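You operate a simulated robot arm through the tools that you are given. There is no shell and no other tool. Be economical: measure what you need, move in short steps, check, and stop when the job is done.

You run a simulated robot arm. Do the job below in one go: nothing can be reset, and whatever is moved stays where it is left.

Task
Shut the vent, press the three deck plugs home, then sand the specks off their strip.
Fine: dark cube on the plugs, brown puck for the specks; put both back; the vent stays shut. What is to be rubbed or washed off counts as gone when no trace of it is left.

It is judged by the outcome, as a careful person would: the job done as asked, and still so three seconds after it is handed in. It fails if anything else is knocked over, pushed out of place, dropped, spilled or broken.

Robot
A 7-joint arm with a two-finger parallel gripper, fixed in place. Base frame: the origin is at the foot of the arm, x ahead of it, y to its left, z up; the work surface is at about z = 80. Lengths are in cm, angles in rad, forces in N, time in s.
With the tool pointing down near the work surface it reaches from about 24 to 68 cm from the base axis. Its first joint turns from -1.152 to 1.152 rad. Payload 2.4 kg.
Tool frame: the origin (TCP) lies between the finger pads and is the grasp point; the fingertips stand 3 cm ahead of it; z points along the fingers, y is the line along which they close. The gripper opens to 9.4 cm. The fingers are 2.8 cm wide and 1 cm thick; the gripper's body (5 by 9.6 cm) begins 5.5 cm behind the TCP.
Orientation is told as [roll, pitch, yaw] about the base's x, y, z axes, in that order, counted from this pose: with the fingers straight down and closing along the base's y, the tool's x points along the base's -x, its y along +y and its z along -z.

Tools
- The arm moves only by the tool send_rows. Its argument "moves" is a list of rows, each a list of 7 numbers: the shift along the base's x, y, z in units of 40 mm (1.0 is 40 mm), then the turn, a rotation vector about the base's x, y, z in units of 8 degrees (1.0 is 8 degrees), then the closure, from 0 (fully open) to 1 (shut). In form: [[dx, dy, dz, wx, wy, wz, jaw], ...]. A call has 1 to 20 rows; each row shifts and turns the commanded pose from where the row before left it. A call with a number of a shift or a turn outside -1 to 1 is refused whole. Each row takes 0.2 s and may step no farther than 5 cm and 0.15 rad from the row before; otherwise, or with a gripper value out of range, the whole call is refused. A pose out of reach is approached as far as the arm can. The call stops where the force on the tool passes 40 N (or 10 N more than at its start, if that is more) or the arm is blocked; 0.2 s more then pass. Each finger travels about 15.3 cm/s and halts on what it meets, pressing with about 38 N; the grip force reading is that of the motor and also rises with nothing between the fingers. The clock runs only during rows and for 0.2 s after the last one: add rows that do not move to give the fingers time. The reply holds the time, the measured pose of the TCP, the force on the tool along the base axes, the opening and the grip force, in the units named above and with some noise, with the torque about the TCP (base axes, N m) and any sound that the robot's microphone picked up.
- Cameras (640 x 400 px; columns grow to the right, rows downward): "scene" is fixed at [3.62, 47.06, 144.04]; the picture's right is [-0.77, -0.64, 0.00], its down [-0.39, 0.47, -0.80] and it looks along [0.51, -0.61, -0.61] (base axes); focal length 358 px, centre (320, 200). "wrist" rides on the gripper at [7.6, 1.4, -10.3] in the tool frame; the picture's right is [-0.18, 0.98, 0.00], its down [-0.75, -0.14, -0.64] and it looks along [-0.63, -0.12, 0.77] (tool axes); focal length 243 px, centre (320, 200).
- get_image(camera): a new picture of that camera. It takes no simulated time.
- probe_pixels(camera, pixels): there is no depth. For up to 12 entries [column, row, z] of the newest picture of that camera ("zoom" is the newest enlarged one), the place [x, y] in the base frame at which the ray of that pixel passes the height z, good to about 0.2 cm. It takes no simulated time.
- enlarge(camera, box): a new picture of the part [left, top, right, bottom] of that camera's present view, enlarged. It takes no simulated time.
- hand_in(): hands the job in; it is judged then, once.

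Keep the steps short. Do not move on a guess: measure, check each grasp and each placing, and mend mistakes. In all there are 80 turns and 54 pictures (those below and enlarged ones count). Leave the gripper open and the arm clear of the work at the hand-in unless told otherwise, and finish with a single line.

The tools are called after "Emit:" as a command line: name --pt "numbers of a row" for each row, then --argument value for the rest, lists and objects as JSON in quotes. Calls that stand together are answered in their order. send_rows: Moves the arm, as the interface text tells. Its arguments: {"type":"object","properties":{"moves":{"type":"array"}},"required":["moves"]} The other tools are called the same way: get_image (camera) takes a picture; probe_pixels (camera, pixels) gives the place at which the rays of pixels pass given heights; enlarge (camera, box) takes an enlarged picture of a part of a camera's view; hand_in () hands the job in.

At the start:

```text
time_s: 0.0
eef_pos: [30.93, -23.95, 113.95]
tool_rot: [0.001, 0.001, 0.0]
wrist_force: [-0.5, -0.8, 0.5]
ft_torque: [0.0, -0.01, 0.02]
opening: 9.38
grasp_force: 0.1
```

scene: 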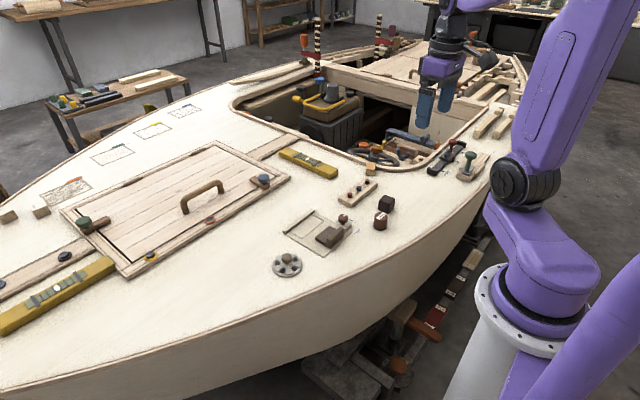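
wrist: 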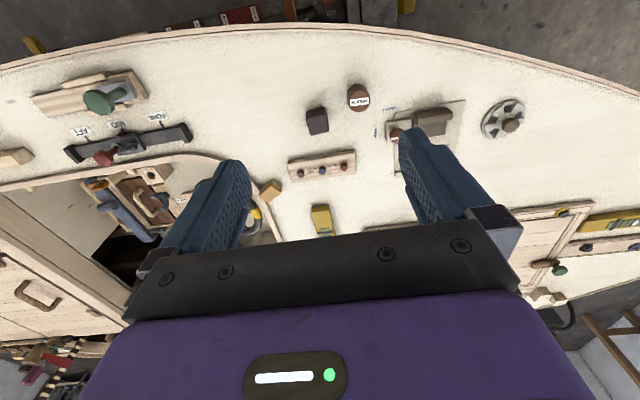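

I see a strip with three plugs near (355,192), a dark cube at (386,203), a brown puck at (380,221), a round vent at (287,265) and a sliding thing at (320,232). I'll enlarge these areas.

Emit:
enlarge --camera "scene" --box '[260, 160, 420, 290]'

Emit:
enlarge --camera "scene" --box '[0, 90, 220, 230]'

Emit:
enlarge --camera "wrist" --box '[260, 70, 540, 245]'

```text
3.08 times, centred on (340, 225) of scene
```

zoom: 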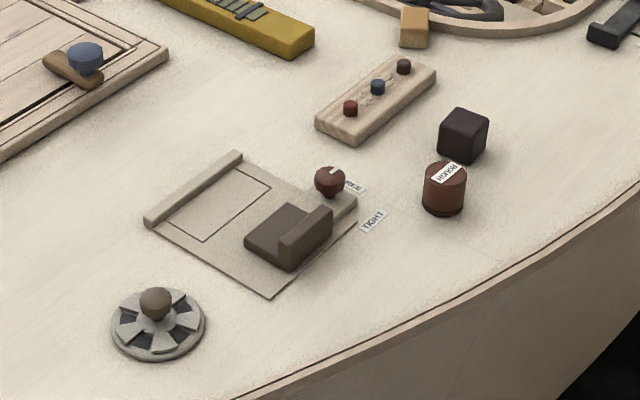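

```text
2.86 times, centred on (110, 160) of scene
```

zoom: 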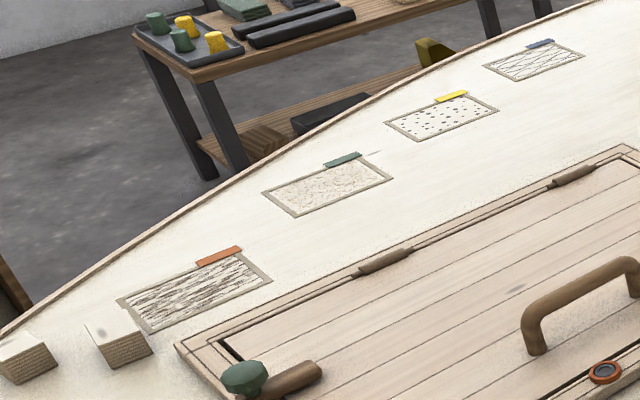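

```text
2.29 times, centred on (400, 158) of wrist
```

zoom: 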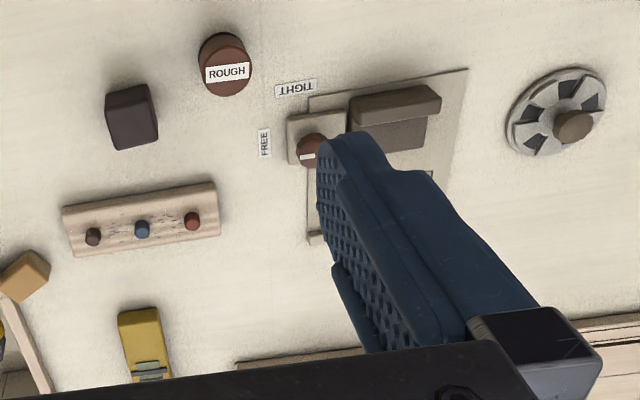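

Next I measure the main items. I'm assuming the deck is at z≈80.

Emit:
enlarge --camera "scene" --box '[270, 190, 350, 250]'

Emit:
enlarge --camera "scene" --box '[85, 100, 205, 170]'

Emit:
probe_pixels --camera "scene" --pixels '[[287, 270, 80], [317, 228, 80], [342, 222, 80], [355, 194, 82], [386, 210, 80], [380, 228, 80], [153, 131, 80], [113, 155, 80], [66, 190, 80], [184, 112, 80]]'

```text
6.67 times, centred on (310, 220) of scene
```

zoom: 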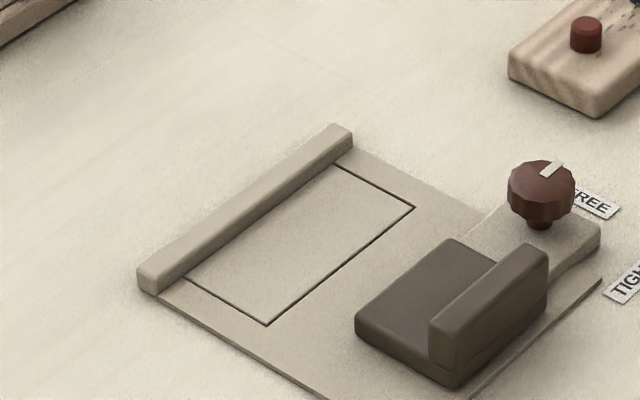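

```text
5.33 times, centred on (145, 135) of scene
```

zoom: 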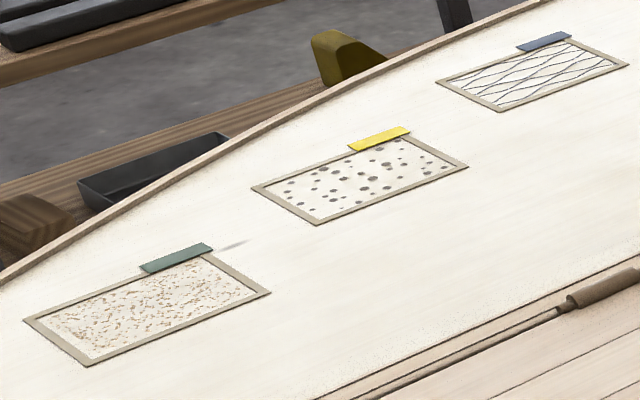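

```text
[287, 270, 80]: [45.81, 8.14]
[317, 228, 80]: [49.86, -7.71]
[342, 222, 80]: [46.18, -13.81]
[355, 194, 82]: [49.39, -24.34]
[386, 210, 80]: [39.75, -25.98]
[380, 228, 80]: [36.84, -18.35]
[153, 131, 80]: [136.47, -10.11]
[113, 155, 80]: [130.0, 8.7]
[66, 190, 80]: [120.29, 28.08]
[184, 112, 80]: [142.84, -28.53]
```

The far strips are out of reach at x≈130, so the specks are probably somewhere nearer. I'll zoom on the plug block and the round vent.

Emit:
enlarge --camera "scene" --box '[330, 170, 400, 214]'

Emit:
enlarge --camera "scene" --box '[262, 245, 318, 280]'

Emit:
enlarge --camera "scene" --box '[420, 100, 540, 190]'

```text
9.09 times, centred on (365, 192) of scene
```

zoom: 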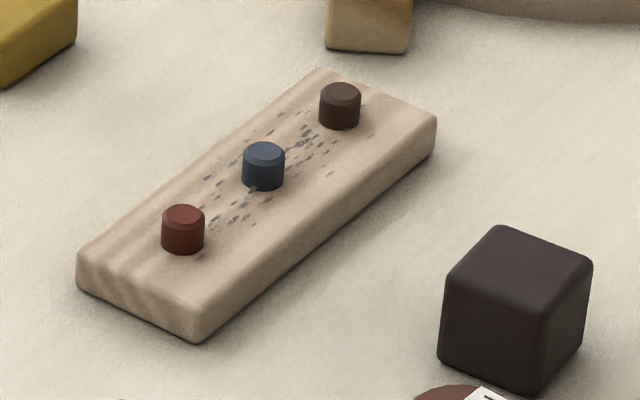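

```text
11.43 times, centred on (290, 262) of scene
```

zoom: 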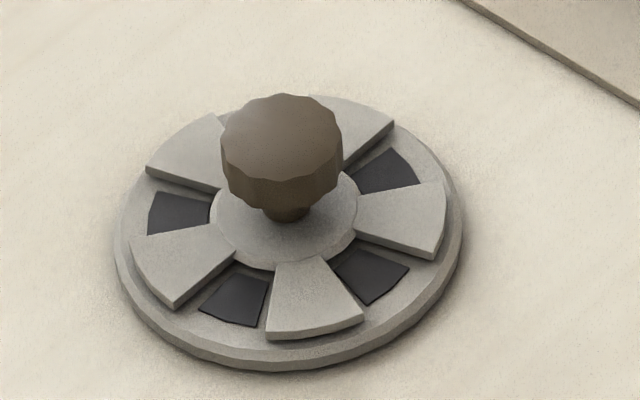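

```text
4.44 times, centred on (480, 145) of scene
```

zoom: 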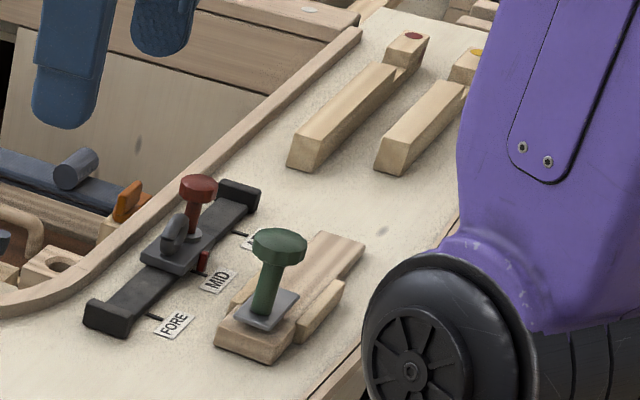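

The plug block carries grey specks between its plugs, so this is the strip to sand. The round grille at (287,265) has its dark slots uncovered, so it is the open vent. I'll move above it and look with the wrist camera.

Emit:
send_rows --pt "0.3 0.8 -0.4 0 0 0 0" --pt "0.3 0.8 -0.4 0 0 0 0" --pt "0.3 0.8 -0.4 0 0 0 0" --pt "0.3 0.8 -0.4 0 0 0 0" --pt "0.3 0.8 -0.4 0 0 0 0" --pt "0.3 0.8 -0.4 0 0 0 0" --pt "0.4 0.8 -0.4 0 0 0 0" --pt "0.4 0.8 -0.4 0 0 0 0" --pt "0.4 0.8 -0.4 0 0 0 0" --pt "0.4 0.8 -0.4 0 0 0 0" --pt "0 0 0 0 0 0 0"

Emit:
get_image --camera "wrist"

```text
time_s: 2.4
eef_pos: [44.5, 8.06, 97.67]
tool_rot: [0.0, 0.0, 0.0]
wrist_force: [0.4, -0.1, 0.1]
ft_torque: [0.06, 0.01, 0.04]
opening: 9.4
grasp_force: 0.2
```

```text
43 pictures are left
```

wrist: 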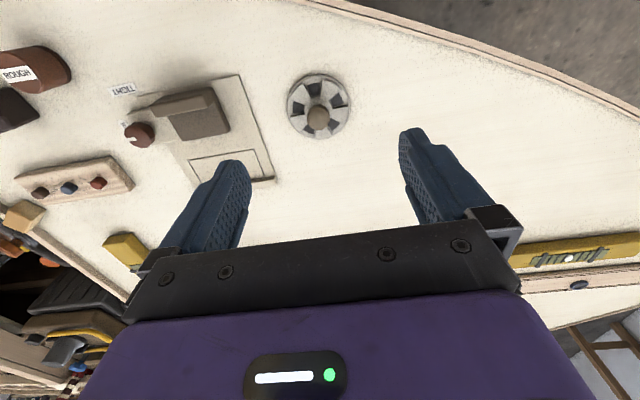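

Emit:
enlarge --camera "wrist" --box '[270, 60, 370, 150]'

Emit:
probe_pixels --camera "wrist" --pixels '[[318, 106, 80], [318, 117, 83], [318, 117, 81], [320, 77, 80], [318, 138, 80], [287, 106, 80], [350, 106, 80]]'

Emit:
probe_pixels --camera "scene" --pixels '[[287, 258, 83], [287, 256, 84], [287, 268, 80], [287, 268, 81]]'

```text
4.44 times, centred on (320, 105) of wrist
```

zoom: 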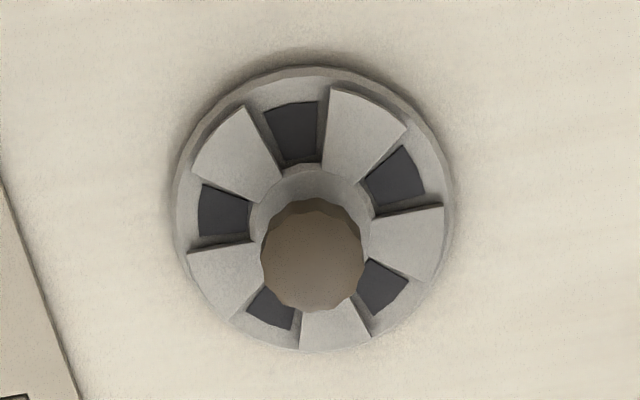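

```text
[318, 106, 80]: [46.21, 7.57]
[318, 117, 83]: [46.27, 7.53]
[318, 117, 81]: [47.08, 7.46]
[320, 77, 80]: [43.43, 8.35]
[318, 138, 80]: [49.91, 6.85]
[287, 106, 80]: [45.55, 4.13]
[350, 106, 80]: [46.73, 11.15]
```

```text
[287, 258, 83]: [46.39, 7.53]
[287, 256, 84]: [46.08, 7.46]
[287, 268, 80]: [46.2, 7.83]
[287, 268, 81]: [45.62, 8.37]
```

The vent has five vanes with five slots midway between them, and its knob is at about (46.2, 7.6), top z≈84. I'll lower onto the knob with the gripper open.

Emit:
send_rows --pt "0.425 -0.11 -0.7 0 0 0 0.2" --pt "0 0 -0.7 0 0 0 0.3" --pt "0 0 -0.7 0 0 0 0.4" --pt "0 0 -0.6 0 0 0 0.5" --pt "0 0 -0.3 0 0 0 0.5" --pt "0 0 0 0 0 0 0.5"

Emit:
get_image --camera "wrist"

Emit:
enlarge --camera "scene" --box '[245, 220, 325, 280]'

```text
time_s: 3.8
eef_pos: [46.04, 7.62, 85.8]
tool_rot: [0.0, 0.0, 0.0]
wrist_force: [0.2, 0.4, 0.4]
ft_torque: [0.01, -0.02, 0.0]
opening: 4.72
grasp_force: 0.0
```

```text
41 pictures are left
```

wrist: 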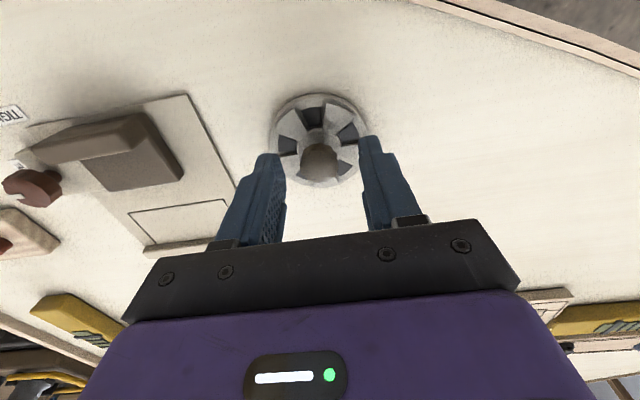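

```text
6.67 times, centred on (285, 250) of scene
```

zoom: 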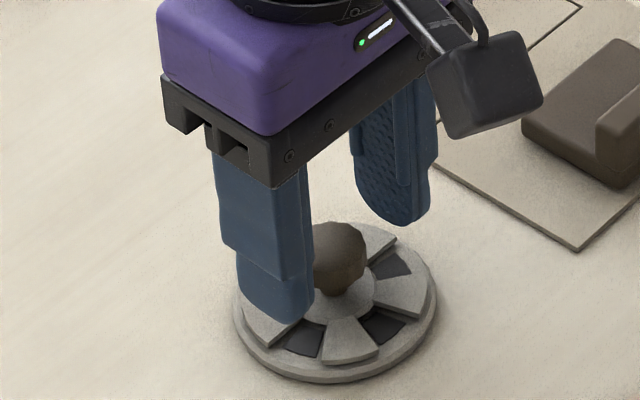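

The knob is centred between the fingers. I'll drop 0.3 cm, close, and turn it 8° to feel which way it goes.

Emit:
send_rows --pt "0.02 0 -0.08 0 0 0 0.5" --pt "0 0 0 0 0 0 0.9" --pt "0 0 0 0 0 0 0.9" --pt "0 0 0 0 0 0 0.9"

Emit:
send_rows --pt "0 0 0 0 0 0.5 0.9" --pt "0 0 0 0 0 0.5 0.9" --pt "0 0 0 0 0 0 0.9"

Emit:
enlarge --camera "scene" --box '[245, 220, 325, 280]'

```text
time_s: 4.8
eef_pos: [46.06, 7.57, 85.52]
tool_rot: [0.001, 0.002, -0.001]
wrist_force: [-1.4, -12.1, 0.1]
ft_torque: [-0.38, -0.08, -0.25]
opening: 2.32
grasp_force: 45.5
```

```text
time_s: 5.6
eef_pos: [46.15, 7.39, 85.44]
tool_rot: [0.001, 0.002, 0.14]
wrist_force: [-6.6, -25.9, 13.3]
ft_torque: [-0.61, 0.39, -0.42]
opening: 2.34
grasp_force: 45.3
```

```text
6.67 times, centred on (285, 250) of scene
```

zoom: 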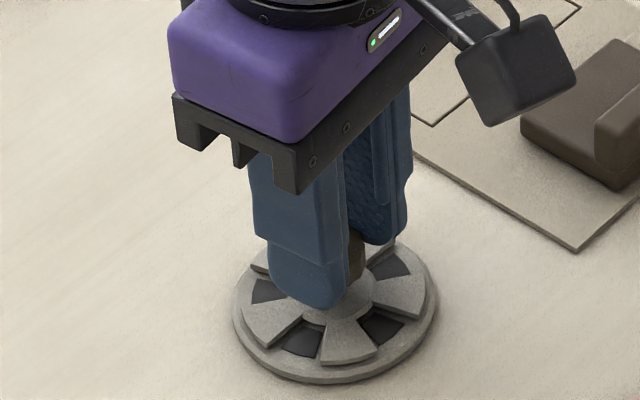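

At +8° the vent barely moved, with a resisting torque and a sideways force. I'll open, recentre 0.25 cm towards -y, return the yaw, regrip and try the other way.

Emit:
send_rows --pt "0 0 0 0 0 0 0.5" --pt "0 -0.06 0 0 0 -0.5 0.5" --pt "0 0 0 0 0 -0.5 0.5" --pt "0 0 0 0 0 0 0.9" --pt "0 0 0 0 0 0 0.9" --pt "0 0 0 0 0 0 0.9"

Emit:
send_rows --pt "0 0 0 0 0 -0.5 0.9" --pt "0 0 0 0 0 -0.5 0.9" --pt "0 0 0 0 0 0 0.9"

Emit:
enlarge --camera "scene" --box '[245, 220, 325, 280]'

```text
time_s: 7.0
eef_pos: [46.2, 7.55, 85.61]
tool_rot: [0.0, -0.002, 0.002]
wrist_force: [1.1, 7.8, 0.7]
ft_torque: [0.19, -0.15, -0.07]
opening: 2.34
grasp_force: 44.7
```

```text
time_s: 7.8
eef_pos: [46.14, 7.58, 85.57]
tool_rot: [0.001, -0.002, -0.139]
wrist_force: [3.7, 18.5, 2.7]
ft_torque: [0.66, 0.87, 0.07]
opening: 2.34
grasp_force: 45.3
```

```text
6.67 times, centred on (285, 250) of scene
```

zoom: 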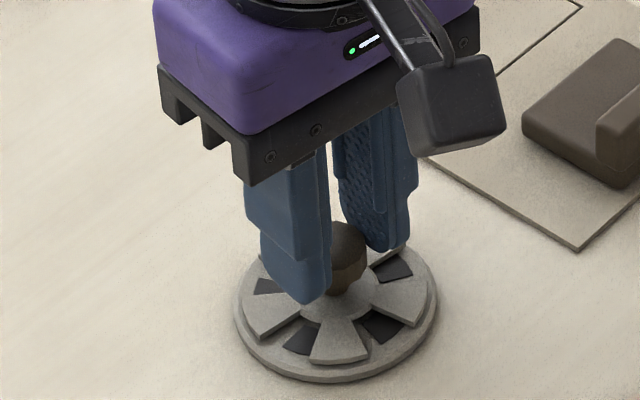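

Turning negative moves the vanes with little torque. I'll carry on that way.

Emit:
send_rows --pt "0 0.03 0 0 0 -0.5 0.9" --pt "0 0 0 0 0 -0.5 0.9" --pt "0 0 0 0 0 -0.5 0.9" --pt "0 0 0 0 0 -0.5 0.9" --pt "0 0 0 0 0 0 0.9"

Emit:
enlarge --camera "scene" --box '[245, 220, 325, 280]'

```text
time_s: 9.0
eef_pos: [46.21, 7.69, 85.59]
tool_rot: [0.0, 0.001, -0.416]
wrist_force: [-1.0, 18.0, 16.5]
ft_torque: [0.15, -0.63, 0.05]
opening: 2.31
grasp_force: 45.4
```

```text
6.67 times, centred on (285, 250) of scene
```

zoom: 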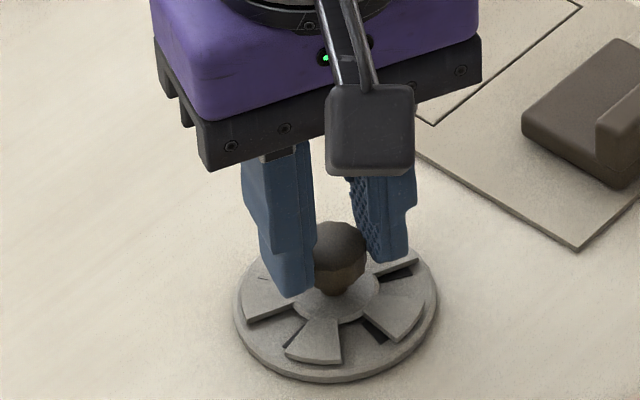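

The slots are nearly covered. I'll turn another 8°.

Emit:
send_rows --pt "0 -0.03 0 0 0 -0.5 0.9" --pt "0 0 0 0 0 -0.5 0.9" --pt "0 0 0 0 0 0 0.9"

Emit:
enlarge --camera "scene" --box '[255, 240, 315, 280]'

```text
time_s: 9.8
eef_pos: [46.29, 7.64, 85.51]
tool_rot: [0.001, -0.002, -0.555]
wrist_force: [5.9, 25.5, 18.1]
ft_torque: [1.12, 0.5, 0.11]
opening: 2.32
grasp_force: 44.8
```

```text
10.00 times, centred on (285, 260) of scene
```

zoom: 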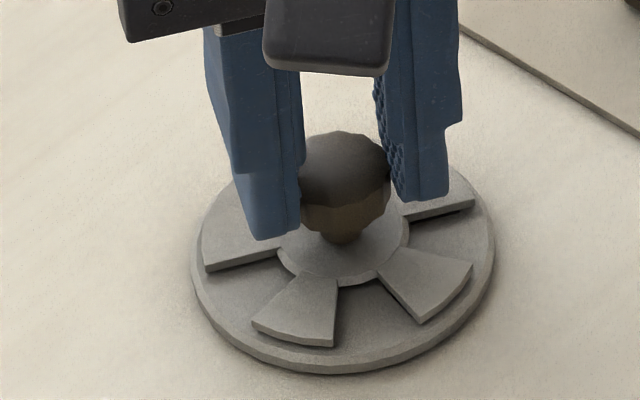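

No dark slot is visible. I'll turn 3° more to centre the vanes, open, raise and inspect.

Emit:
send_rows --pt "0 0 0 0 0 -0.4 0.9" --pt "0 0 0 0 0 0 0.9"

Emit:
send_rows --pt "0 0 0 0 0 0 0.5" --pt "0 0 0 0 0 0 0.4" --pt "0 0 0.5 0 0 0 0.4" --pt "0 0 0.7 0 0 0 0.2" --pt "0 0 0.7 0 0 0 0" --pt "0 0 0.7 0 0 0.5 0" --pt "0 0 0.4 0 0 1 0" --pt "0 0 0 0 0 1 0" --pt "0 0 0 0 0 1 0" --pt "0 0 0 0 0 0.9 0" --pt "0 0 0 0 0 0 0"

Emit:
enlarge --camera "wrist" --box '[270, 60, 370, 150]'

```text
time_s: 10.4
eef_pos: [46.14, 7.67, 85.6]
tool_rot: [0.003, -0.006, -0.611]
wrist_force: [6.8, 28.4, 22.1]
ft_torque: [0.92, 0.01, 0.1]
opening: 2.33
grasp_force: 45.0
```

```text
time_s: 12.8
eef_pos: [46.09, 7.51, 97.47]
tool_rot: [0.001, 0.0, 0.003]
wrist_force: [0.3, -0.4, -0.1]
ft_torque: [0.0, 0.02, 0.0]
opening: 9.4
grasp_force: 0.0
```

```text
4.44 times, centred on (320, 105) of wrist
```

zoom: 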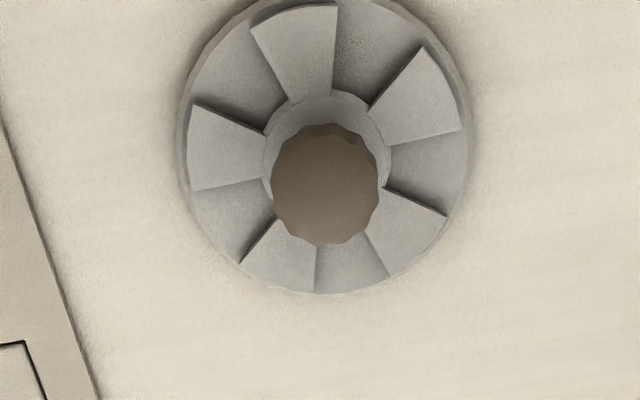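

The vent is shut. I'll check later that it stays so. Next I move above the dark cube and puck to measure.

Emit:
send_rows --pt "-0.25 -0.98 0 0 0 0 0" --pt "-0.25 -0.98 0 0 0 0 0" --pt "-0.25 -0.98 0 0 0 0 0" --pt "-0.25 -0.98 0 0 0 0 0" --pt "-0.25 -0.98 0 0 0 0 0" --pt "-0.25 -0.98 0 0 0 0 0" --pt "-0.25 -0.98 0 0 0 0 0" --pt "-0.25 -0.9 0 0 0 0 0" --pt "0 0 0 0 0 0 0"

Emit:
get_image --camera "wrist"

Emit:
enlarge --camera "scene" --box '[240, 170, 420, 290]'

```text
time_s: 14.8
eef_pos: [38.27, -23.56, 97.65]
tool_rot: [-0.001, -0.002, 0.001]
wrist_force: [-0.1, -0.5, -0.4]
ft_torque: [0.0, 0.02, -0.01]
opening: 9.39
grasp_force: 0.1
```

```text
34 pictures are left
```

wrist: 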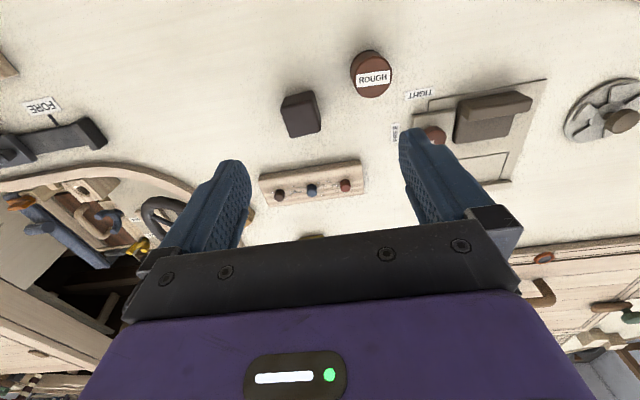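

```text
3.33 times, centred on (330, 230) of scene
```

zoom: 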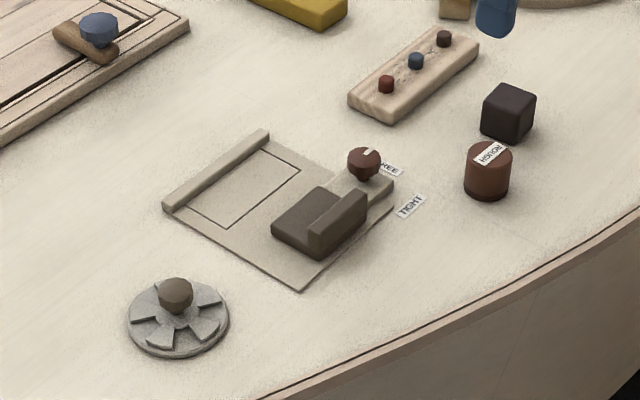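

Emit:
enlarge --camera "wrist" --box '[240, 40, 420, 210]'

```text
2.35 times, centred on (330, 125) of wrist
```

zoom: 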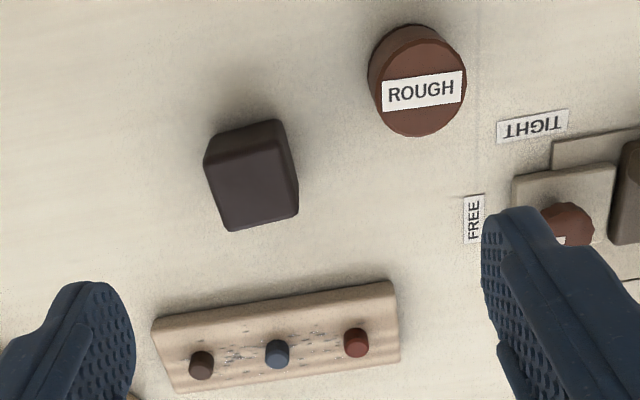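

Emit:
probe_pixels --camera "zoom" --pixels '[[207, 172, 83], [283, 150, 83], [298, 215, 83], [227, 230, 83], [205, 143, 80], [278, 120, 80], [423, 90, 84], [385, 37, 80], [201, 366, 83], [277, 355, 83], [357, 343, 83]]'

Emit:
probe_pixels --camera "scene" --pixels '[[384.5, 195.1, 83], [394.7, 198.8, 83], [388.1, 204.8, 83], [379, 200.6, 83], [387.6, 212.9, 80], [378.2, 208.5, 80], [394.2, 207.4, 80], [379.5, 216.5, 84], [380, 229, 80], [350, 193.8, 83], [358.9, 187.5, 83], [367.2, 180.9, 83]]'

```text
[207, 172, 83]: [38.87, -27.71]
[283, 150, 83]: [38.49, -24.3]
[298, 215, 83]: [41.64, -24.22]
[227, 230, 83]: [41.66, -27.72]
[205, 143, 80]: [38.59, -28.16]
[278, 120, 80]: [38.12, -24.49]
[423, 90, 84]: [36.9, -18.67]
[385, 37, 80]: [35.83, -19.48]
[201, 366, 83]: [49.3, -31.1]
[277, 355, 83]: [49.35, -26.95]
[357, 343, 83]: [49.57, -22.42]
```

```text
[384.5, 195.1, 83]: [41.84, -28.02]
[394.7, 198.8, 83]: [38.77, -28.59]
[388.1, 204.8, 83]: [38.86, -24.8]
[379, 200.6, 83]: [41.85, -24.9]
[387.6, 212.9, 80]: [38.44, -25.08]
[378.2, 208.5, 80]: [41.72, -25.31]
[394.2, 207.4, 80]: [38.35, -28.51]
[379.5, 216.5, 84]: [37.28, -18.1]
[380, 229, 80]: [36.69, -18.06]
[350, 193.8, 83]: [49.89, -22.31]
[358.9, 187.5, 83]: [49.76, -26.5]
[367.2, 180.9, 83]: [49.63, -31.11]
```

The cube is about 3.3 cm, axis-aligned, centred near (40.2, -26.2) with its top at about 83.3. The plugs are at x≈49.6, y≈-22.4, -26.7 and -31.1. I'll lower over the cube with the jaws half open.

Emit:
send_rows --pt "0.48 -0.66 0 0 0 0 0.4" --pt "0 0 -0.8 0 0 0 0.4" --pt "0 0 -0.8 0 0 0 0.4" --pt "0 0 -0.8 0 0 0 0.4" --pt "0 0 -0.4 0 0 0 0.4" --pt "0 0 0 0 0 0 0.4"

Emit:
enlarge --camera "scene" --box '[346, 165, 426, 225]'

Emit:
enlarge --camera "wrist" --box '[220, 80, 420, 220]'

```text
time_s: 16.2
eef_pos: [40.12, -26.22, 86.22]
tool_rot: [0.0, 0.002, -0.002]
wrist_force: [-1.0, 0.3, 0.4]
ft_torque: [0.01, 0.0, 0.0]
opening: 5.65
grasp_force: 0.1
```

```text
6.67 times, centred on (386, 195) of scene
```

zoom: 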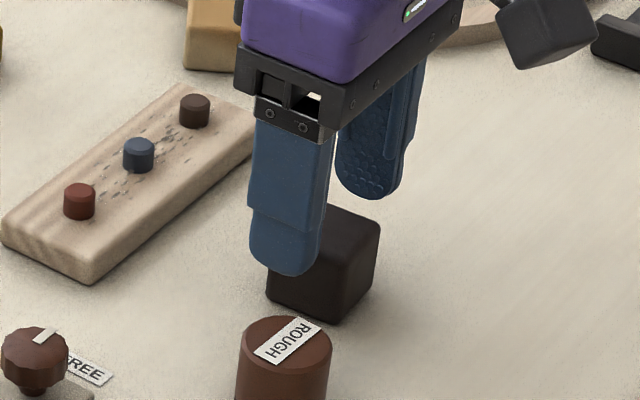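

```text
2.86 times, centred on (320, 150) of wrist
```

zoom: 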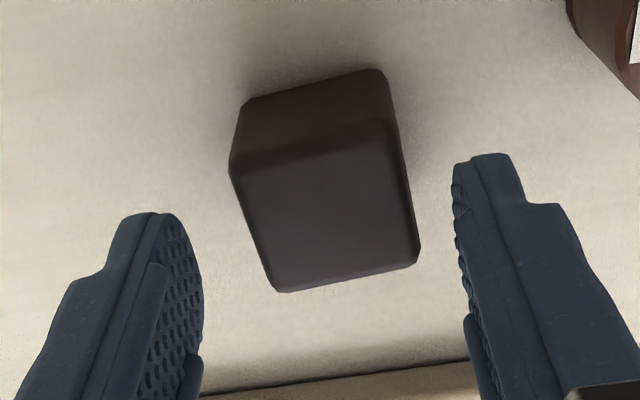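

It's well centred. I'll lower 1.3 cm and close.

Emit:
send_rows --pt "0.02 0 -0.33 0 0 0 0.4" --pt "0 0 0 0 0 0 0.4" --pt "0 0 0 0 0 0 0.6" --pt "0 0 0 0 0 0 0.8" --pt "0 0 0 0 0 0 0.9" --pt "0 0 0 0 0 0 0.9"

Emit:
send_rows --pt "0 0 0.3 0 0 0 0.9" --pt "0 0 0.4 0 0 0 0.9" --pt "0 0 0.4 0 0 0 0.9" --pt "0 0 0 0 0 0 0.9"

Emit:
enlarge --camera "scene" --box '[330, 150, 430, 225]'

```text
time_s: 17.6
eef_pos: [40.15, -26.19, 84.99]
tool_rot: [0.0, -0.001, -0.001]
wrist_force: [-0.5, -0.1, -0.2]
ft_torque: [0.0, 0.02, -0.01]
opening: 3.5
grasp_force: 38.1
```

```text
time_s: 18.6
eef_pos: [40.08, -26.3, 89.31]
tool_rot: [0.0, -0.001, 0.003]
wrist_force: [0.2, -0.2, -0.7]
ft_torque: [0.0, 0.01, -0.01]
opening: 3.49
grasp_force: 38.1
```

```text
5.33 times, centred on (380, 188) of scene
```

zoom: 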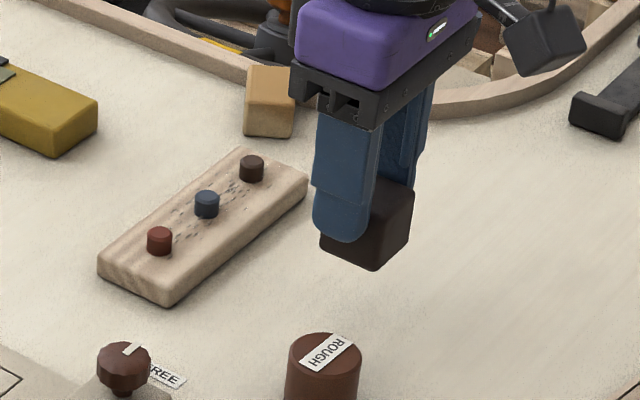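

The cube is held, with its underside about 5.0 cm below the TCP. Before moving to the plugs I check the tan block beyond the black plug.

Emit:
probe_pixels --camera "zoom" --pixels '[[245, 133, 80], [290, 137, 80], [250, 68, 83], [297, 70, 83], [159, 232, 83.2], [207, 195, 83.2], [251, 160, 83.2], [165, 303, 80], [98, 272, 80], [170, 283, 82]]'

Emit:
send_rows --pt "0.4 0.16 0.2 0 0 0 0.9" --pt "0.4 0.16 0 0 0 0 0.9" --pt "0.4 0.16 0 0 0 0 0.9" --pt "0.4 0.16 0 0 0 0 0.9" --pt "0.4 0.16 0 0 0 0 0.9" --pt "0.38 0.16 0 0 0 0 0.9" --pt "0 0 0 0 0 0 0.9"

Emit:
enlarge --camera "scene" --box '[315, 150, 415, 225]'

```text
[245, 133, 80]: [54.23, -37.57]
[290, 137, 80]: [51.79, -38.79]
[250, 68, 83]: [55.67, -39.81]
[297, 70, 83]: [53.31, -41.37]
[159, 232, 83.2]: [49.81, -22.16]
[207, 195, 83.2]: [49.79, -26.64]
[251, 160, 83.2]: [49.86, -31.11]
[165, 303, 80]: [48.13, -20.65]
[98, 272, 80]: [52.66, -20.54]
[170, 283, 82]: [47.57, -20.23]
```

```text
time_s: 20.2
eef_pos: [49.63, -22.44, 90.15]
tool_rot: [-0.001, 0.001, 0.001]
wrist_force: [0.3, -0.2, -0.5]
ft_torque: [0.02, -0.01, -0.02]
opening: 3.46
grasp_force: 38.2
```

```text
5.33 times, centred on (365, 188) of scene
```

zoom: 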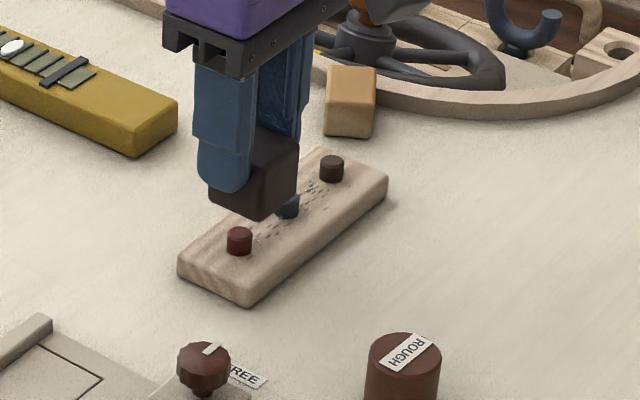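

The tan block is well clear at y<-37. I'll press the red plug in slow small steps.

Emit:
send_rows --pt "0 0 -0.2 0 0 0 0.9" --pt "0 0 -0.2 0 0 0 0.9" --pt "0 0 -0.06 0 0 0 0.9" --pt "0 0 -0.06 0 0 0 0.9" --pt "0 0 -0.05 0 0 0 0.9" --pt "0 0 -0.05 0 0 0 0.9" --pt "0 0 -0.05 0 0 0 0.9" --pt "0 0 -0.05 0 0 0 0.9"

Emit:
enlarge --camera "scene" --box '[325, 165, 385, 210]'

```text
time_s: 22.0
eef_pos: [49.67, -22.37, 87.38]
tool_rot: [0.001, -0.001, 0.001]
wrist_force: [-0.6, -1.0, 4.6]
ft_torque: [-0.03, 0.03, 0.01]
opening: 3.48
grasp_force: 38.2
```

```text
8.89 times, centred on (355, 188) of scene
```

zoom: 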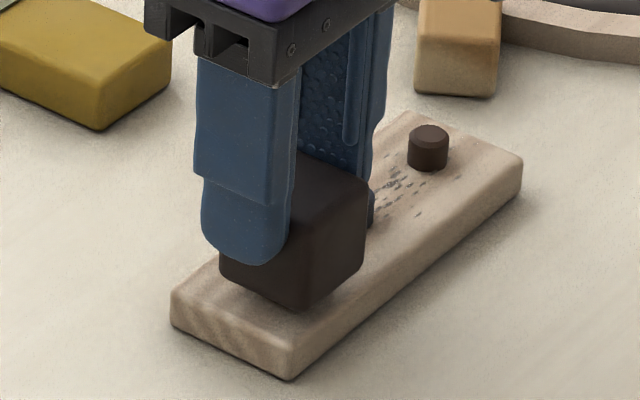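

Force is 4.6 N, so it's just making contact or starting to push. I'll keep pressing slowly.

Emit:
send_rows --pt "0 0 -0.04 0 0 0 0.9" --pt "0 0 -0.04 0 0 0 0.9" --pt "0 0 -0.04 0 0 0 0.9" --pt "0 0 0 0 0 0 0.9"

```text
time_s: 23.0
eef_pos: [49.66, -22.32, 86.8]
tool_rot: [0.001, 0.0, 0.001]
wrist_force: [-0.3, -1.0, 2.2]
ft_torque: [-0.05, 0.02, 0.01]
opening: 3.48
grasp_force: 37.7
```

Emit:
send_rows --pt "0 0 -0.04 0 0 0 0.9" --pt "0 0 -0.04 0 0 0 0.9" --pt "0 0 0 0 0 0 0.9"

Emit:
enlarge --camera "scene" --box '[325, 165, 385, 210]'

```text
time_s: 23.8
eef_pos: [49.7, -22.28, 86.62]
tool_rot: [0.0, -0.001, 0.002]
wrist_force: [-5.1, 2.5, 20.2]
ft_torque: [0.14, 0.33, 0.02]
opening: 3.48
grasp_force: 38.2
```

```text
8.89 times, centred on (355, 188) of scene
```

zoom: 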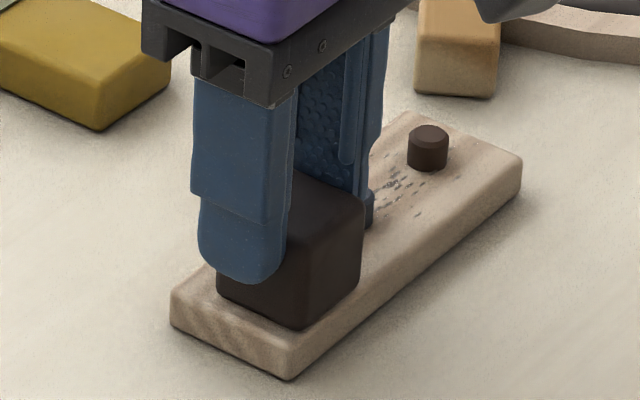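

The cube now rests on the board at 20 N with TCP z≈86.6. I'll raise and look at the red plug.

Emit:
send_rows --pt "0 0 0.2 0 0 0 0.9" --pt "0 0 0.4 0 0 0 0.9" --pt "0 0 0.3 0 0 0 0.9" --pt "0 -0.55 0 0 0 0 0.9" --pt "0 -0.55 0 0 0 0 0.9" --pt "0 0 0 0 0 0 0.9"

Emit:
enlarge --camera "scene" --box '[325, 165, 385, 210]'

```text
time_s: 25.2
eef_pos: [49.72, -26.66, 90.14]
tool_rot: [0.0, -0.001, -0.001]
wrist_force: [0.2, 0.3, -0.6]
ft_torque: [-0.01, 0.0, -0.01]
opening: 3.46
grasp_force: 37.8
```

```text
8.89 times, centred on (355, 188) of scene
```

zoom: 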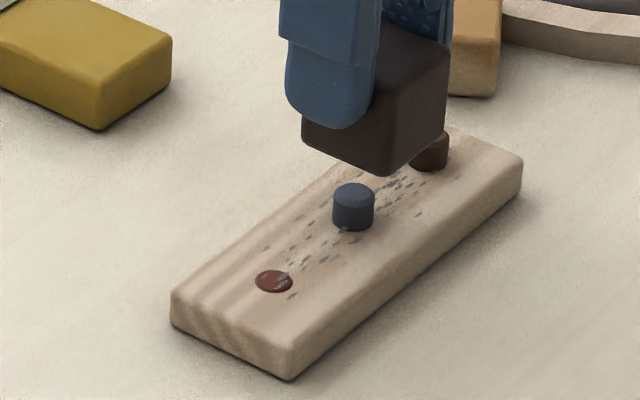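

Red is flush. Now the blue plug, the same way.

Emit:
send_rows --pt "0 0 -0.25 0 0 0 0.9" --pt "0 0 -0.2 0 0 0 0.9" --pt "0 0 -0.06 0 0 0 0.9" --pt "0 0 -0.06 0 0 0 0.9" --pt "0 0 -0.06 0 0 0 0.9" --pt "0 0 -0.05 0 0 0 0.9" --pt "0 0 -0.05 0 0 0 0.9" --pt "0 0 -0.05 0 0 0 0.9" --pt "0 0 -0.05 0 0 0 0.9" --pt "0 0 -0.05 0 0 0 0.9" --pt "0 0 -0.04 0 0 0 0.9" --pt "0 0 0 0 0 0 0.9"

```text
time_s: 27.8
eef_pos: [49.71, -26.78, 86.52]
tool_rot: [0.0, -0.002, 0.001]
wrist_force: [-5.0, 0.4, 14.9]
ft_torque: [0.06, 0.24, 0.02]
opening: 3.46
grasp_force: 37.6
```

Blue is down, with contact at 86.5. I'll raise, move to the black plug at y≈-31.1, and check.

Emit:
send_rows --pt "0 0 0.2 0 0 0 0.9" --pt "0 0 0.4 0 0 0 0.9" --pt "0 0 0.3 0 0 0 0.9" --pt "0 -0.55 0 0 0 0 0.9" --pt "0 -0.54 0 0 0 0 0.9" --pt "0 0 0 0 0 0 0.9"

Emit:
enlarge --camera "scene" --box '[325, 165, 385, 210]'

```text
time_s: 29.2
eef_pos: [49.83, -31.23, 89.99]
tool_rot: [0.0, -0.001, 0.0]
wrist_force: [-0.2, -0.5, -0.4]
ft_torque: [-0.03, 0.02, -0.02]
opening: 3.48
grasp_force: 37.8
```

```text
8.89 times, centred on (355, 188) of scene
```

zoom: 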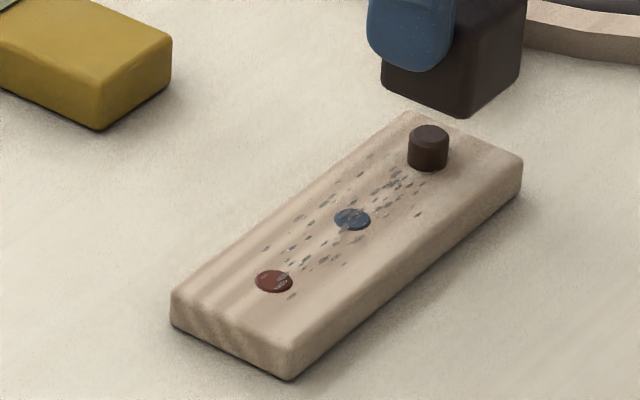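

Both are flush. I'll press the black plug and also measure the extent of the specks in this zoom.

Emit:
send_rows --pt "0 0 -0.25 0 0 0 0.9" --pt "0 0 -0.2 0 0 0 0.9" --pt "0 0 -0.06 0 0 0 0.9" --pt "0 0 -0.06 0 0 0 0.9" --pt "0 0 -0.06 0 0 0 0.9" --pt "0 0 -0.05 0 0 0 0.9" --pt "0 0 -0.05 0 0 0 0.9" --pt "0 0 -0.05 0 0 0 0.9" --pt "0 0 -0.05 0 0 0 0.9" --pt "0 0 -0.04 0 0 0 0.9" --pt "0 0 -0.04 0 0 0 0.9" --pt "0 0 0 0 0 0 0.9"

Emit:
probe_pixels --camera "zoom" --pixels '[[265, 248, 81.6], [291, 297, 81.6], [418, 215, 81.6], [372, 155, 81.6], [273, 281, 81.6], [352, 219, 81.6], [428, 165, 81.6], [172, 295, 81.6], [293, 345, 81.6], [520, 160, 81.6], [405, 112, 81.6]]'

```text
time_s: 31.8
eef_pos: [49.63, -31.16, 86.44]
tool_rot: [-0.001, -0.002, 0.001]
wrist_force: [-9.8, 2.5, 27.6]
ft_torque: [0.1, 0.38, -0.03]
opening: 3.49
grasp_force: 37.9
```

```text
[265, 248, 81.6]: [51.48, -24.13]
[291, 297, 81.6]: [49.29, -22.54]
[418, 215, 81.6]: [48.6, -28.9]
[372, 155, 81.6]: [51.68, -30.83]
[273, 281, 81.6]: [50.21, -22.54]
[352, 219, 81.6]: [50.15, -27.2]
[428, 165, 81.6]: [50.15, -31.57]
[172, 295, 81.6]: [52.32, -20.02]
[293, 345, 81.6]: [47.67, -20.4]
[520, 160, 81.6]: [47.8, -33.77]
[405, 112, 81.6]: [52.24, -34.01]
```

Black is pressed. I'll lift, back away to over the cube's place, and check all three.

Emit:
send_rows --pt "0 0 0.2 0 0 0 0.9" --pt "0 0 0.4 0 0 0 0.9" --pt "0 0 0.3 0 0 0 0.9" --pt "-0.48 0.25 0 0 0 0 0.9" --pt "-0.48 0.25 0 0 0 0 0.9" --pt "-0.48 0.25 0 0 0 0 0.9" --pt "-0.48 0.25 0 0 0 0 0.9" --pt "-0.46 0.24 0 0 0 0 0.9" --pt "0 0 0 0 0 0 0.9"

Emit:
enlarge --camera "scene" --box '[325, 160, 425, 235]'

```text
time_s: 33.8
eef_pos: [40.22, -26.16, 89.84]
tool_rot: [-0.001, 0.001, 0.001]
wrist_force: [-0.3, -0.8, -1.2]
ft_torque: [-0.03, -0.03, -0.02]
opening: 3.47
grasp_force: 37.9
```

```text
5.33 times, centred on (375, 198) of scene
```

zoom: 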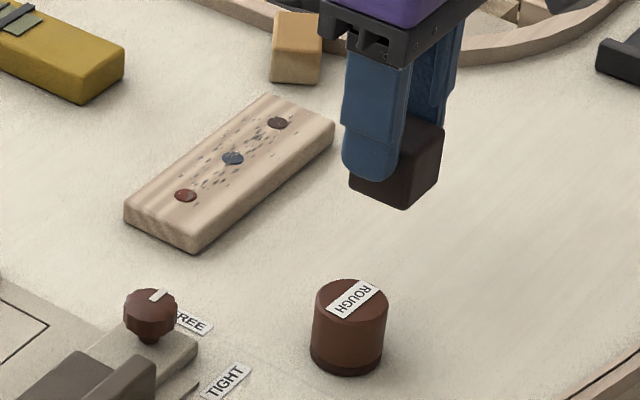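

All three look flush. I'll lower the cube to its original place.

Emit:
send_rows --pt "-0.01 0 -0.5 0 0 0 0.9" --pt "0 0 -0.5 0 0 0 0.9" --pt "0 0 -0.1 0 0 0 0.9" --pt "0 0 -0.05 0 0 0 0.9" --pt "0 0 -0.04 0 0 0 0.9" --pt "0 0 0 0 0 0 0.9"

Emit:
enlarge --camera "scene" --box '[340, 165, 400, 210]'

```text
time_s: 35.2
eef_pos: [40.02, -26.14, 85.06]
tool_rot: [0.0, 0.0, 0.001]
wrist_force: [0.8, 0.1, 0.3]
ft_torque: [-0.01, 0.0, 0.02]
opening: 3.49
grasp_force: 37.9
```

```text
8.89 times, centred on (370, 188) of scene
```

zoom: 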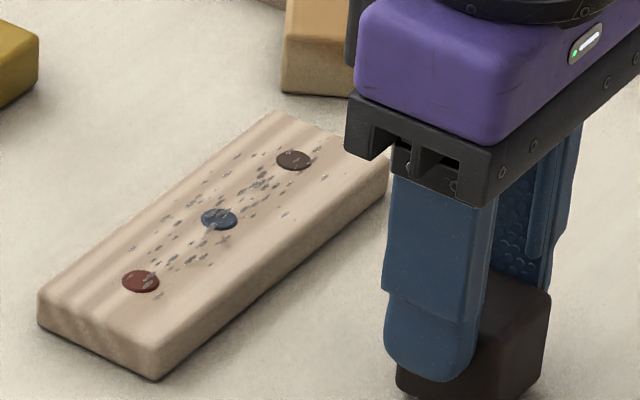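

All the plugs are flush. I'll lower a last bit until I feel contact, then release.

Emit:
send_rows --pt "0.01 0 -0.03 0 0 0 0.9" --pt "0 0 0 0 0 0 0.9"

```text
time_s: 35.8
eef_pos: [40.15, -26.15, 85.1]
tool_rot: [-0.002, 0.0, 0.002]
wrist_force: [0.3, 0.0, -0.9]
ft_torque: [0.01, -0.01, -0.01]
opening: 3.47
grasp_force: 38.5
```

Emit:
send_rows --pt "0 0 -0.025 0 0 0 0.9" --pt "0 0 0 0 0 0 0.9"

```text
time_s: 36.4
eef_pos: [40.14, -26.13, 85.0]
tool_rot: [-0.001, 0.0, 0.002]
wrist_force: [0.4, 0.6, 0.1]
ft_torque: [0.02, 0.0, 0.0]
opening: 3.48
grasp_force: 38.1
```

Emit:
send_rows --pt "0 0 -0.025 0 0 0 0.9" --pt "0 0 0 0 0 0 0.9"

```text
time_s: 37.0
eef_pos: [40.05, -26.08, 84.89]
tool_rot: [0.0, 0.001, 0.001]
wrist_force: [-3.0, 2.5, 8.3]
ft_torque: [0.08, 0.02, 0.01]
opening: 3.5
grasp_force: 37.4
```

Contact felt at 8 N. I'll release, rise, and go to hover over the puck.

Emit:
send_rows --pt "0 0 0 0 0 0 0.6" --pt "0 0 0 0 0 0 0.4" --pt "0 0 0.6 0 0 0 0.4" --pt "0 0 0.8 0 0 0 0.4" --pt "0 0 0.8 0 0 0 0.4" --pt "-0.4 0.9 0.3 0 0 0 0.3" --pt "-0.4 1 0 0 0 0 0.3" --pt "0 0 0 0 0 0 0.3"

Emit:
get_image --camera "wrist"

Emit:
enlarge --camera "scene" --box '[340, 165, 420, 235]'

```text
time_s: 38.8
eef_pos: [37.06, -18.62, 94.7]
tool_rot: [-0.001, 0.0, 0.0]
wrist_force: [-0.9, -0.5, 0.4]
ft_torque: [0.01, 0.02, -0.01]
opening: 6.57
grasp_force: 0.2
```

```text
21 pictures are left
```

wrist: 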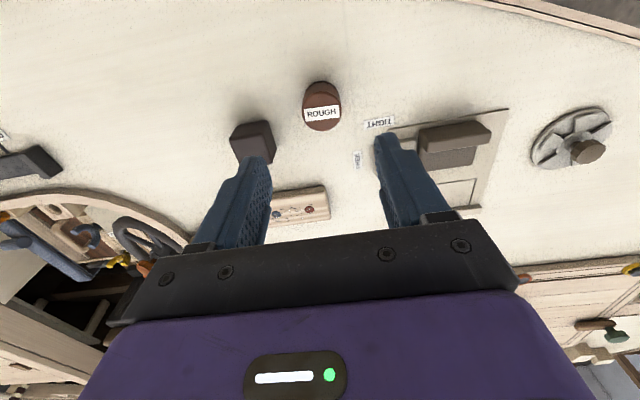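

```text
5.71 times, centred on (380, 200) of scene
```

zoom: 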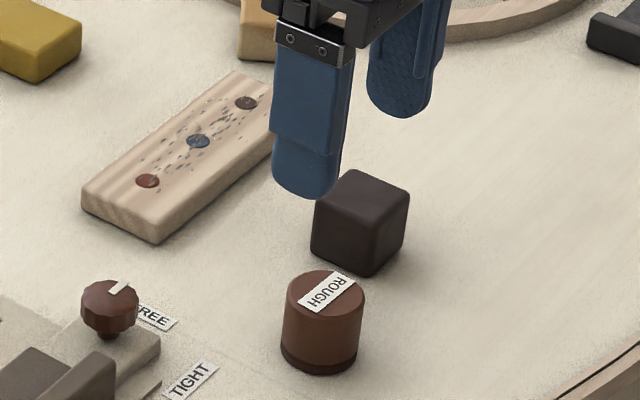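

Cube is back. I'll measure the puck from both views.

Emit:
probe_pixels --camera "zoom" --pixels '[[324, 291, 83], [324, 291, 84], [284, 292, 83.5], [364, 290, 83.5], [321, 352, 80], [282, 350, 80], [358, 350, 80], [320, 375, 80]]'

Emit:
probe_pixels --camera "wrist" --pixels '[[322, 112, 83], [322, 112, 84], [303, 112, 83.5], [341, 110, 83.5], [320, 82, 80]]'

```text
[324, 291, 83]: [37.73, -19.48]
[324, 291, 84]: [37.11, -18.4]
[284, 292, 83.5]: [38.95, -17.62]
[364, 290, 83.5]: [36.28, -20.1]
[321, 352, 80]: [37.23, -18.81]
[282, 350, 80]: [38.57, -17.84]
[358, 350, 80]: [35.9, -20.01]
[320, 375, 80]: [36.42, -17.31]
```

```text
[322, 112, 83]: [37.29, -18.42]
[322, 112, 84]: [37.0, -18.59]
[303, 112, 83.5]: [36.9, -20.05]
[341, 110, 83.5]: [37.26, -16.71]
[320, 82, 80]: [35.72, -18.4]
```

The puck is centred at about (37.1, -18.6), 3.5 cm wide, top ≈83.8. I'll lower to TCP z≈84.4 and grip.

Emit:
send_rows --pt "0.02 0 -0.8 0 0 0 0.38" --pt "0 0 -0.8 0 0 0 0.38" --pt "0 0 -0.7 0 0 0 0.38" --pt "0 0 -0.26 0 0 0 0.38" --pt "0 0 0 0 0 0 0.38" --pt "0 0 0 0 0 0 0.6" --pt "0 0 0 0 0 0 0.8" --pt "0 0 0 0 0 0 0.9" --pt "0 0 0 0 0 0 0.9"

Emit:
enlarge --camera "scene" --box '[340, 165, 420, 235]'

```text
time_s: 40.8
eef_pos: [37.0, -18.39, 84.65]
tool_rot: [0.002, 0.0, -0.001]
wrist_force: [0.5, 0.2, 0.6]
ft_torque: [0.01, 0.0, 0.0]
opening: 3.39
grasp_force: 38.7
```

```text
5.71 times, centred on (380, 200) of scene
```

zoom: 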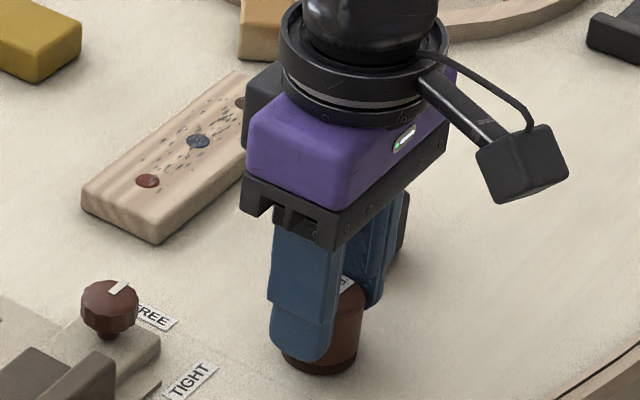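

The puck is gripped at (37.0, -18.5, 84.6). I'll lift and move above the red-plug end of the strip at (49.3, -22).

Emit:
send_rows --pt "0 0 0.4 0 0 0 0.9" --pt "0 0 0.7 0 0 0 0.9" --pt "0.6 -0.18 0 0 0 0 0.9" --pt "0.6 -0.18 0 0 0 0 0.9" --pt "0.6 -0.18 0 0 0 0 0.9" --pt "0.6 -0.18 0 0 0 0 0.9" --pt "0.65 -0.15 0 0 0 0 0.9" --pt "0 0 -0.3 0 0 0 0.9" --pt "0 0 -0.2 0 0 0 0.9" --pt "0 0 -0.05 0 0 0 0.9" --pt "0 0 0 0 0 0 0.9"

Emit:
enlarge --camera "scene" --box '[325, 160, 405, 220]'

```text
time_s: 43.2
eef_pos: [49.28, -21.99, 86.69]
tool_rot: [0.0, 0.0, 0.0]
wrist_force: [-0.1, -0.3, -0.6]
ft_torque: [-0.02, -0.03, -0.03]
opening: 3.41
grasp_force: 38.2
```

```text
6.67 times, centred on (365, 190) of scene
```

zoom: 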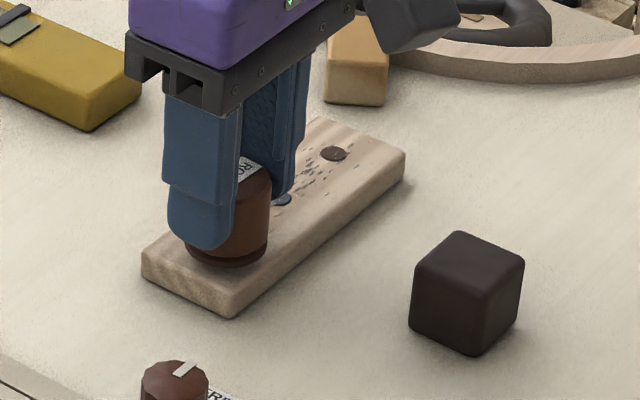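

I'm just above the strip. I'll lower in tiny steps until there is light contact.

Emit:
send_rows --pt "0 0 -0.05 0 0 0 0.9" --pt "0 0 -0.04 0 0 0 0.9" --pt "0 0 -0.03 0 0 0 0.9" --pt "0 0 0 0 0 0 0.9"

```text
time_s: 44.2
eef_pos: [49.16, -21.98, 86.24]
tool_rot: [-0.001, 0.001, -0.001]
wrist_force: [0.5, 0.1, -0.3]
ft_torque: [0.02, 0.0, -0.04]
opening: 3.42
grasp_force: 37.6
```

Emit:
send_rows --pt "0 0 -0.03 0 0 0 0.9" --pt "0 0 -0.03 0 0 0 0.9" --pt "0 0 0 0 0 0 0.9"

```text
time_s: 45.0
eef_pos: [49.22, -22.15, 86.03]
tool_rot: [0.001, 0.001, 0.0]
wrist_force: [-5.4, 1.5, 15.8]
ft_torque: [0.13, 0.2, -0.01]
opening: 3.43
grasp_force: 37.5
```

Contact at about 16 N. I'll rub along the strip to y≈-31.5, shift 1.5 cm in x and come back.

Emit:
send_rows --pt "0 -0.24 0 0 0 0 0.9" --pt "0 -0.24 0 0 0 0 0.9" --pt "0 -0.24 0 0 0 0 0.9" --pt "0 -0.24 0 0 0 0 0.9" --pt "0 -0.24 0 0 0 0 0.9" --pt "0 -0.24 0 0 0 0 0.9" --pt "0 -0.24 0 0 0 0 0.9" --pt "0 -0.24 0 0 0 0 0.9" --pt "0 -0.24 0 0 0 0 0.9" --pt "0 -0.2 0 0 0 0 0.9"

Emit:
enlarge --camera "scene" --box '[325, 160, 405, 220]'

```text
time_s: 47.2
eef_pos: [49.18, -31.54, 86.09]
tool_rot: [0.0, -0.001, 0.001]
wrist_force: [0.2, -0.3, 1.2]
ft_torque: [0.0, -0.01, 0.0]
opening: 3.41
grasp_force: 38.1
```

```text
6.67 times, centred on (365, 190) of scene
```

zoom: 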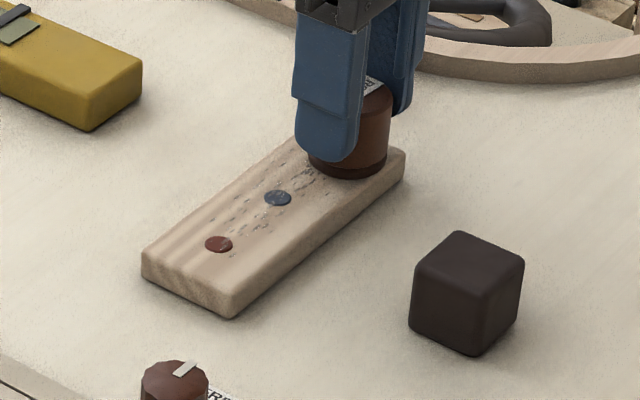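

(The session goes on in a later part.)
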